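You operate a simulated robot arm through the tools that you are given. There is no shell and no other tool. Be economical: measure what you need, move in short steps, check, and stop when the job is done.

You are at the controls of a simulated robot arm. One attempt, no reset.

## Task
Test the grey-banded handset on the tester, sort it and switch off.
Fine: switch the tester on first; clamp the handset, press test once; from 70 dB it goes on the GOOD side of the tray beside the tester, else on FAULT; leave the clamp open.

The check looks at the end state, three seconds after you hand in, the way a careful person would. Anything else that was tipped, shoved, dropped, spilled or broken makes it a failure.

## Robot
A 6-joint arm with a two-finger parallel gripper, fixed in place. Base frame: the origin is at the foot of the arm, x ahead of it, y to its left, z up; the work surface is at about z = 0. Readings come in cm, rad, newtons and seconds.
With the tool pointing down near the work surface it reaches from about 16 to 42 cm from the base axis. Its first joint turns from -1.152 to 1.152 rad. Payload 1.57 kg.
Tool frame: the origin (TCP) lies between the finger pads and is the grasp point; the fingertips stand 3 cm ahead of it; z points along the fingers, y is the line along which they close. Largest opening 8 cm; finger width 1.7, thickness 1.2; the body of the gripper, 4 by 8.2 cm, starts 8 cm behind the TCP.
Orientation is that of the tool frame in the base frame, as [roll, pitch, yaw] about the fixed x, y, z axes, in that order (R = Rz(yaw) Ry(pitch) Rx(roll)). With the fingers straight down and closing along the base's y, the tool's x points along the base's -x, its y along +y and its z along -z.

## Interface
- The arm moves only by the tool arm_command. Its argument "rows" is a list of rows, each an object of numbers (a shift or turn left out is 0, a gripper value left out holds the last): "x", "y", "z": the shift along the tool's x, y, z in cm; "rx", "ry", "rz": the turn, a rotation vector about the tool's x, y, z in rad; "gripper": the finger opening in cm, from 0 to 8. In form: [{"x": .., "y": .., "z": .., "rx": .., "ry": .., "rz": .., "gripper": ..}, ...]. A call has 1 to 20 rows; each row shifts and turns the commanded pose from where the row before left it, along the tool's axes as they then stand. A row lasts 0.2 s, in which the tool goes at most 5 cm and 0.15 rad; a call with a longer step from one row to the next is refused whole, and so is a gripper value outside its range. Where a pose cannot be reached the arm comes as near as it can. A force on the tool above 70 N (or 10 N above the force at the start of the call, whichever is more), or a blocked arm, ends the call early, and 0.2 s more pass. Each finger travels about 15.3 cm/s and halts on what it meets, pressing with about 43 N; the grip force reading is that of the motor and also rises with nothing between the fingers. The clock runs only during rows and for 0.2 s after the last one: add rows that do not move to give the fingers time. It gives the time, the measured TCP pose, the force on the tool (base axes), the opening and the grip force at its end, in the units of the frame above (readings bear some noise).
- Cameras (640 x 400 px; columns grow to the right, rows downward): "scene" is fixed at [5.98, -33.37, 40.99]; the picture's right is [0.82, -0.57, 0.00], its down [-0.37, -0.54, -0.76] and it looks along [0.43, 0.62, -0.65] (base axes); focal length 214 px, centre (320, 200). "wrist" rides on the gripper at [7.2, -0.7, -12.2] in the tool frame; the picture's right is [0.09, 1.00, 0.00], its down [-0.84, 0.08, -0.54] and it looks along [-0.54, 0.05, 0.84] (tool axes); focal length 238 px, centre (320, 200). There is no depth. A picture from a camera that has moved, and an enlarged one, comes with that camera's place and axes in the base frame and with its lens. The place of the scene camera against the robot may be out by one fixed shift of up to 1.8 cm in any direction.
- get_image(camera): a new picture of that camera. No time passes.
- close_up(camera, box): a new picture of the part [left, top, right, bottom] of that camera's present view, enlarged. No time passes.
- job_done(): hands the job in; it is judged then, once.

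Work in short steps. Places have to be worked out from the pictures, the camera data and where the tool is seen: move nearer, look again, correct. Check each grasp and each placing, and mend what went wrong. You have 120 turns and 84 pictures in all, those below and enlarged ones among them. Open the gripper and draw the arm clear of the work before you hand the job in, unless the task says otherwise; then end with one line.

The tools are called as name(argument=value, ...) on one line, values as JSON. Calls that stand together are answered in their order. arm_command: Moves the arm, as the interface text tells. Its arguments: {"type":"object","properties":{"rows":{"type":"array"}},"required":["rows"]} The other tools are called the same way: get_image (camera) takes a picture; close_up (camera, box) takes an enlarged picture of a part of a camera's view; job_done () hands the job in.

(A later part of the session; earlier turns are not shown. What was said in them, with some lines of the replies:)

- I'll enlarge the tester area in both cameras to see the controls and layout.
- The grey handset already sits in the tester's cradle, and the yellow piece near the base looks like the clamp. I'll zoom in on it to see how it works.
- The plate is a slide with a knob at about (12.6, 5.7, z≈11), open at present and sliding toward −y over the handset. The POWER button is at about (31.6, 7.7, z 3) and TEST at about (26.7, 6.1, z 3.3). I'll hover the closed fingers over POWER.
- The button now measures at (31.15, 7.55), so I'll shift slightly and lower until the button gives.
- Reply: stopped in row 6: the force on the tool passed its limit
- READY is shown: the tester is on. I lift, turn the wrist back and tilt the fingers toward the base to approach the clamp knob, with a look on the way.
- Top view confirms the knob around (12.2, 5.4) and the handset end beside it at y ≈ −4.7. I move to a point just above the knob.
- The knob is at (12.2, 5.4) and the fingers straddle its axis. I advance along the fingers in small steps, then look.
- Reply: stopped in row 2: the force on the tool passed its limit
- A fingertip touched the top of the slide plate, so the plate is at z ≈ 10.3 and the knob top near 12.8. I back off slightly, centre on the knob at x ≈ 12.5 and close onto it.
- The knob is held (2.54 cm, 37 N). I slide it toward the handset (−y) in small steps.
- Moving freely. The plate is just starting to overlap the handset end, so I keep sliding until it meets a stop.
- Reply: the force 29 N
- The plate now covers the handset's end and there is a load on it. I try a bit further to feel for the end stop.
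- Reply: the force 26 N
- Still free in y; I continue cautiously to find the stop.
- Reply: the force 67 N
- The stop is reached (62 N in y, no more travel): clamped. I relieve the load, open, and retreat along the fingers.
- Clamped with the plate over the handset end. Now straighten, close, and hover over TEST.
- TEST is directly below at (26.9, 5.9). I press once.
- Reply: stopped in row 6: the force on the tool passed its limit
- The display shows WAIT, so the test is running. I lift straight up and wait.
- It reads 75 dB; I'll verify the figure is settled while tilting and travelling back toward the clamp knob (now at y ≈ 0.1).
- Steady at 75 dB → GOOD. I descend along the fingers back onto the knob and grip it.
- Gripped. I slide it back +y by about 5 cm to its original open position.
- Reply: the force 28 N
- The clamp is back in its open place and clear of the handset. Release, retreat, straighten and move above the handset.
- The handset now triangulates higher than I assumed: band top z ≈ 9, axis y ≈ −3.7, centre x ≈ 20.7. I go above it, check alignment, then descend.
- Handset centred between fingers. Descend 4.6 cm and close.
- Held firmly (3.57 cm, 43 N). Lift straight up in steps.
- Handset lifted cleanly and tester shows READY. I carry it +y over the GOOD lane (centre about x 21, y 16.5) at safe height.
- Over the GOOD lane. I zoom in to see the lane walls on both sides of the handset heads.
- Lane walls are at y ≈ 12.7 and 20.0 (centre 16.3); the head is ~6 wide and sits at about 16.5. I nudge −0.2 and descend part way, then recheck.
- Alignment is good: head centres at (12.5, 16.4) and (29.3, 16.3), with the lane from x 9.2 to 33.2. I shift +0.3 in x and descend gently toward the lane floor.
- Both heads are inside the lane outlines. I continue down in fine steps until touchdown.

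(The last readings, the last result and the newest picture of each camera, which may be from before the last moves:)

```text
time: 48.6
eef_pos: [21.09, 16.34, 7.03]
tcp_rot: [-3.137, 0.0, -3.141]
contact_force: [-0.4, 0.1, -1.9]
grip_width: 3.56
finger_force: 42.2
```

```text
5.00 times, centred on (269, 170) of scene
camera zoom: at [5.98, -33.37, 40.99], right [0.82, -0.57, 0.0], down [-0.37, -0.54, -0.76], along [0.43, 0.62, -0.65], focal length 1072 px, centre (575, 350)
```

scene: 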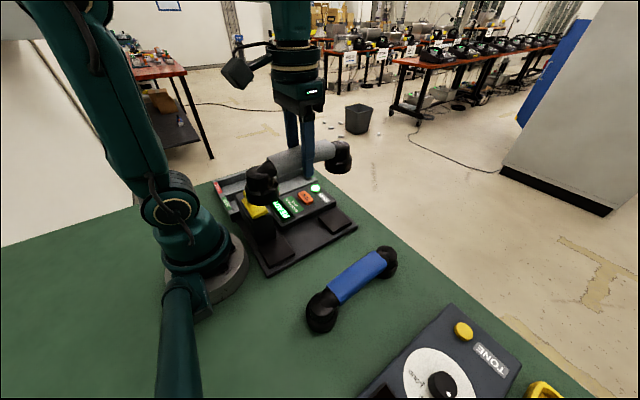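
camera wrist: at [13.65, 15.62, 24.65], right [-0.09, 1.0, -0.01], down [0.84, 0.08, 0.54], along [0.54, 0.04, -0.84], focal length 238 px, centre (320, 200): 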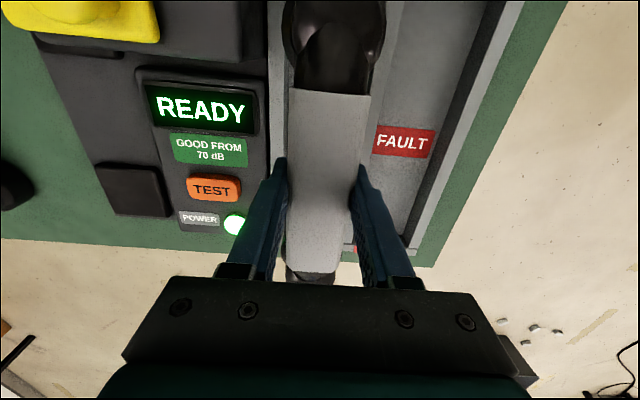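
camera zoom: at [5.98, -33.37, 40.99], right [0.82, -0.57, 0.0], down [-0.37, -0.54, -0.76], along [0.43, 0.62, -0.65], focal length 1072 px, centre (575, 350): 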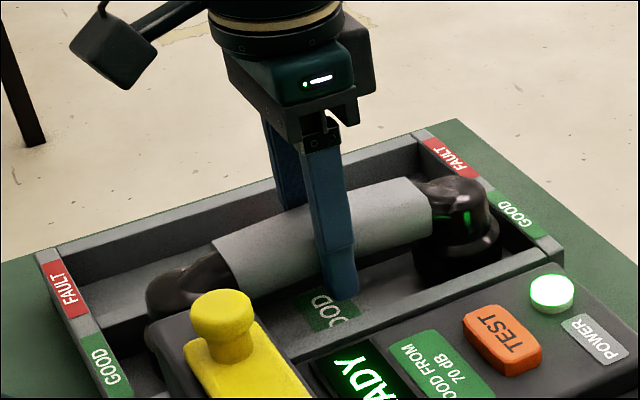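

Still hanging freely (−2 N weight) and inside the walls. A little more, until the weight comes off.

arm_command(rows=[{"z": 0.2}, {"z": 0.2}, {"z": 0.2}, {"z": 0.2}, {"z": 0.2}, {"z": 0.2}, {"z": 0.2}])

close_up(camera="scene", box=[205, 130, 333, 210])

```text
time: 50.2
eef_pos: [21.24, 16.44, 5.67]
tcp_rot: [-3.14, 0.003, -3.141]
contact_force: [3.9, 0.0, 32.3]
grip_width: 3.55
finger_force: 42.4
```

```text
5.00 times, centred on (269, 170) of scene
camera zoom: at [5.97, -33.37, 40.98], right [0.82, -0.57, 0.0], down [-0.37, -0.54, -0.76], along [0.43, 0.62, -0.65], focal length 1072 px, centre (575, 350)
```

zoom: 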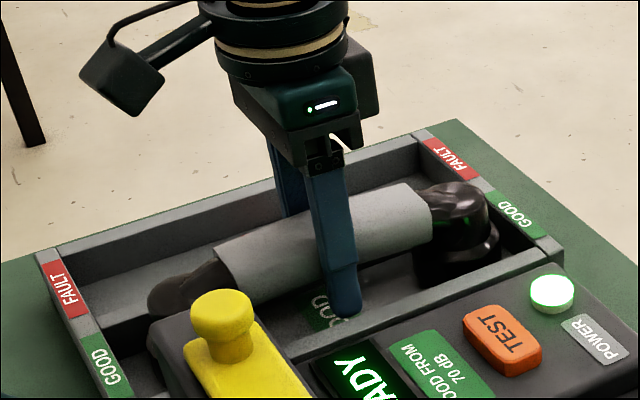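

Touchdown. I relieve the pressure, open just a little (the lane walls are near the fingers), and lift.

arm_command(rows=[{"z": -0.15}, {"gripper": 3.9}, {"gripper": 4.3}, {}, {"z": -1}, {"z": -1.5, "gripper": 5}, {"z": -2}, {"z": -3}, {"z": -4}, {}])

get_image(camera="wrist")

close_up(camera="scene", box=[205, 130, 365, 230])

```text
time: 52.4
eef_pos: [21.28, 16.3, 17.25]
tcp_rot: [-3.136, 0.002, 3.14]
contact_force: [0.3, 0.8, -0.2]
grip_width: 5.0
finger_force: 0.1
```

```text
37 pictures are left
camera wrist: at [13.97, 15.78, 29.46], right [-0.09, 1.0, -0.01], down [0.84, 0.08, 0.54], along [0.54, 0.05, -0.84], focal length 238 px, centre (320, 200)
```

wrist: 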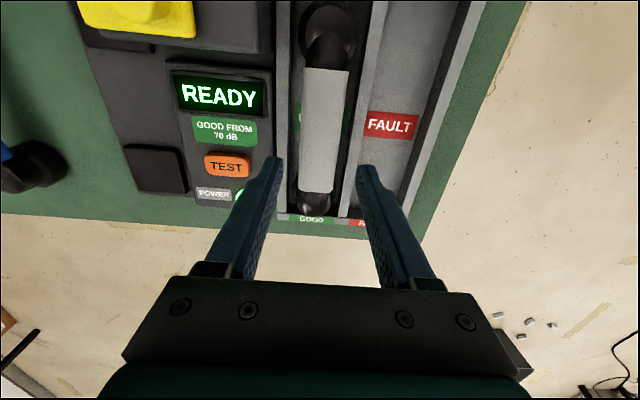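

```text
4.00 times, centred on (285, 180) of scene
camera zoom: at [5.98, -33.37, 40.99], right [0.82, -0.57, 0.0], down [-0.37, -0.54, -0.76], along [0.43, 0.62, -0.65], focal length 858 px, centre (460, 280)
```

zoom: 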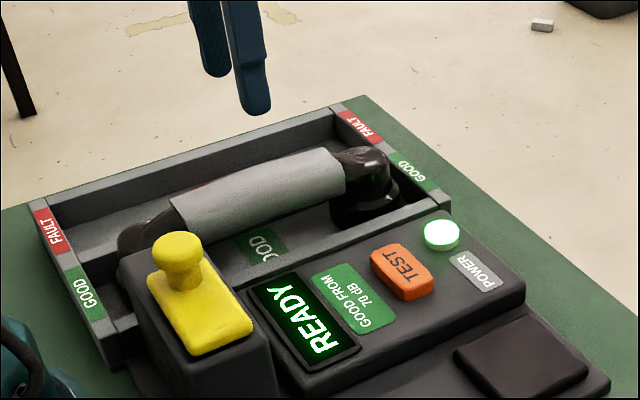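

The handset lies flat in the GOOD lane. Now close the fingers and hover over POWER (31.2, 7.65).

arm_command(rows=[{"x": -2.5, "y": -2.2, "gripper": 0}, {"x": -2.5, "y": -2.2}, {"x": -2.5, "y": -2.2}, {"x": -2.4, "y": -2.05}, {"z": 3}, {"z": 3.5}, {}, {}])

get_image(camera="wrist")

```text
time: 54.2
eef_pos: [31.07, 7.6, 10.82]
tcp_rot: [-3.137, 0.001, -3.141]
contact_force: [-1.2, -1.4, -0.8]
grip_width: 0.0
finger_force: 21.4
```

```text
35 pictures are left
camera wrist: at [23.81, 7.01, 23.0], right [-0.09, 1.0, -0.01], down [0.84, 0.08, 0.54], along [0.54, 0.05, -0.84], focal length 238 px, centre (320, 200)
```

wrist: 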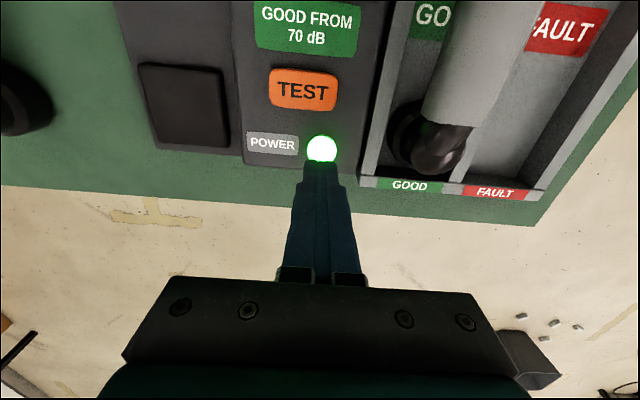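

Aligned with the button (31.15, 7.75). Press once.

arm_command(rows=[{"y": 0.1, "z": 1.5}, {"z": 1.5}, {"z": 1.0}, {"z": 0.4}, {"z": 0.3}, {"z": 0.3}])

get_image(camera="scene")

```text
time: 55.6
eef_pos: [31.07, 7.7, 6.25]
tcp_rot: [-3.137, 0.002, 3.141]
contact_force: [-6.4, -0.6, 19.2]
grip_width: 0.01
finger_force: 21.1
stopped in row 6: the force on the tool passed its limit (the readings are from after the stop); the commanded pose is now the measured one
```

```text
34 pictures are left
```

scene: 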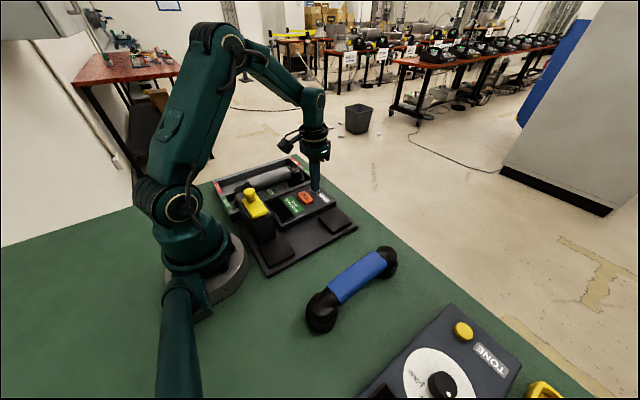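

The display is dark. I lift away, open the gripper and do a final check.

arm_command(rows=[{"z": -1}, {"z": -3}, {"z": -4}, {"z": -4}, {"z": -4, "x": 2}, {"z": -2, "x": 3, "gripper": 6}, {"x": 3}, {}, {}])

get_image(camera="wrist")

close_up(camera="scene", box=[205, 130, 365, 230])

```text
time: 57.6
eef_pos: [23.02, 7.74, 24.21]
tcp_rot: [-3.136, 0.001, 3.141]
contact_force: [-0.2, 0.2, 0.4]
grip_width: 6.01
finger_force: 0.0
```

```text
33 pictures are left
camera wrist: at [15.68, 7.28, 36.4], right [-0.09, 1.0, -0.01], down [0.84, 0.08, 0.54], along [0.54, 0.05, -0.84], focal length 238 px, centre (320, 200)
```

wrist: 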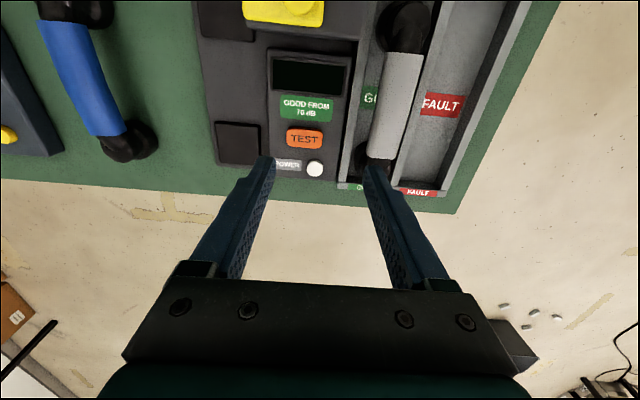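

```text
4.00 times, centred on (285, 180) of scene
camera zoom: at [5.98, -33.37, 40.99], right [0.82, -0.57, 0.0], down [-0.37, -0.54, -0.76], along [0.43, 0.62, -0.65], focal length 858 px, centre (460, 280)
```

zoom: 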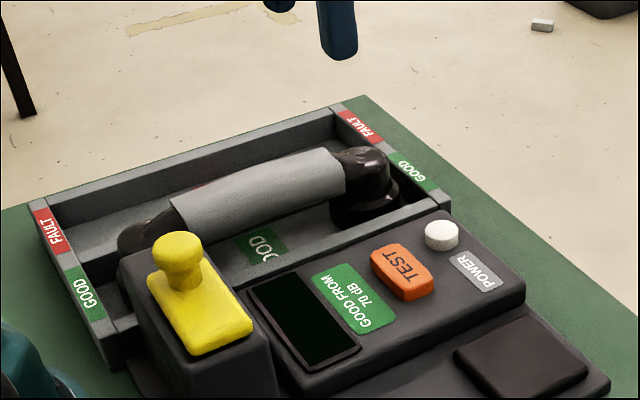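

The tester is off, the clamp is open, the handset is in the GOOD lane and the arm is clear, so I hand the job in.

job_done()

```text
The job is handed in.
```

The grey-banded handset tested at 75 dB and is in the GOOD lane of the tray; the clamp is open, the tester is off and the arm is clear.
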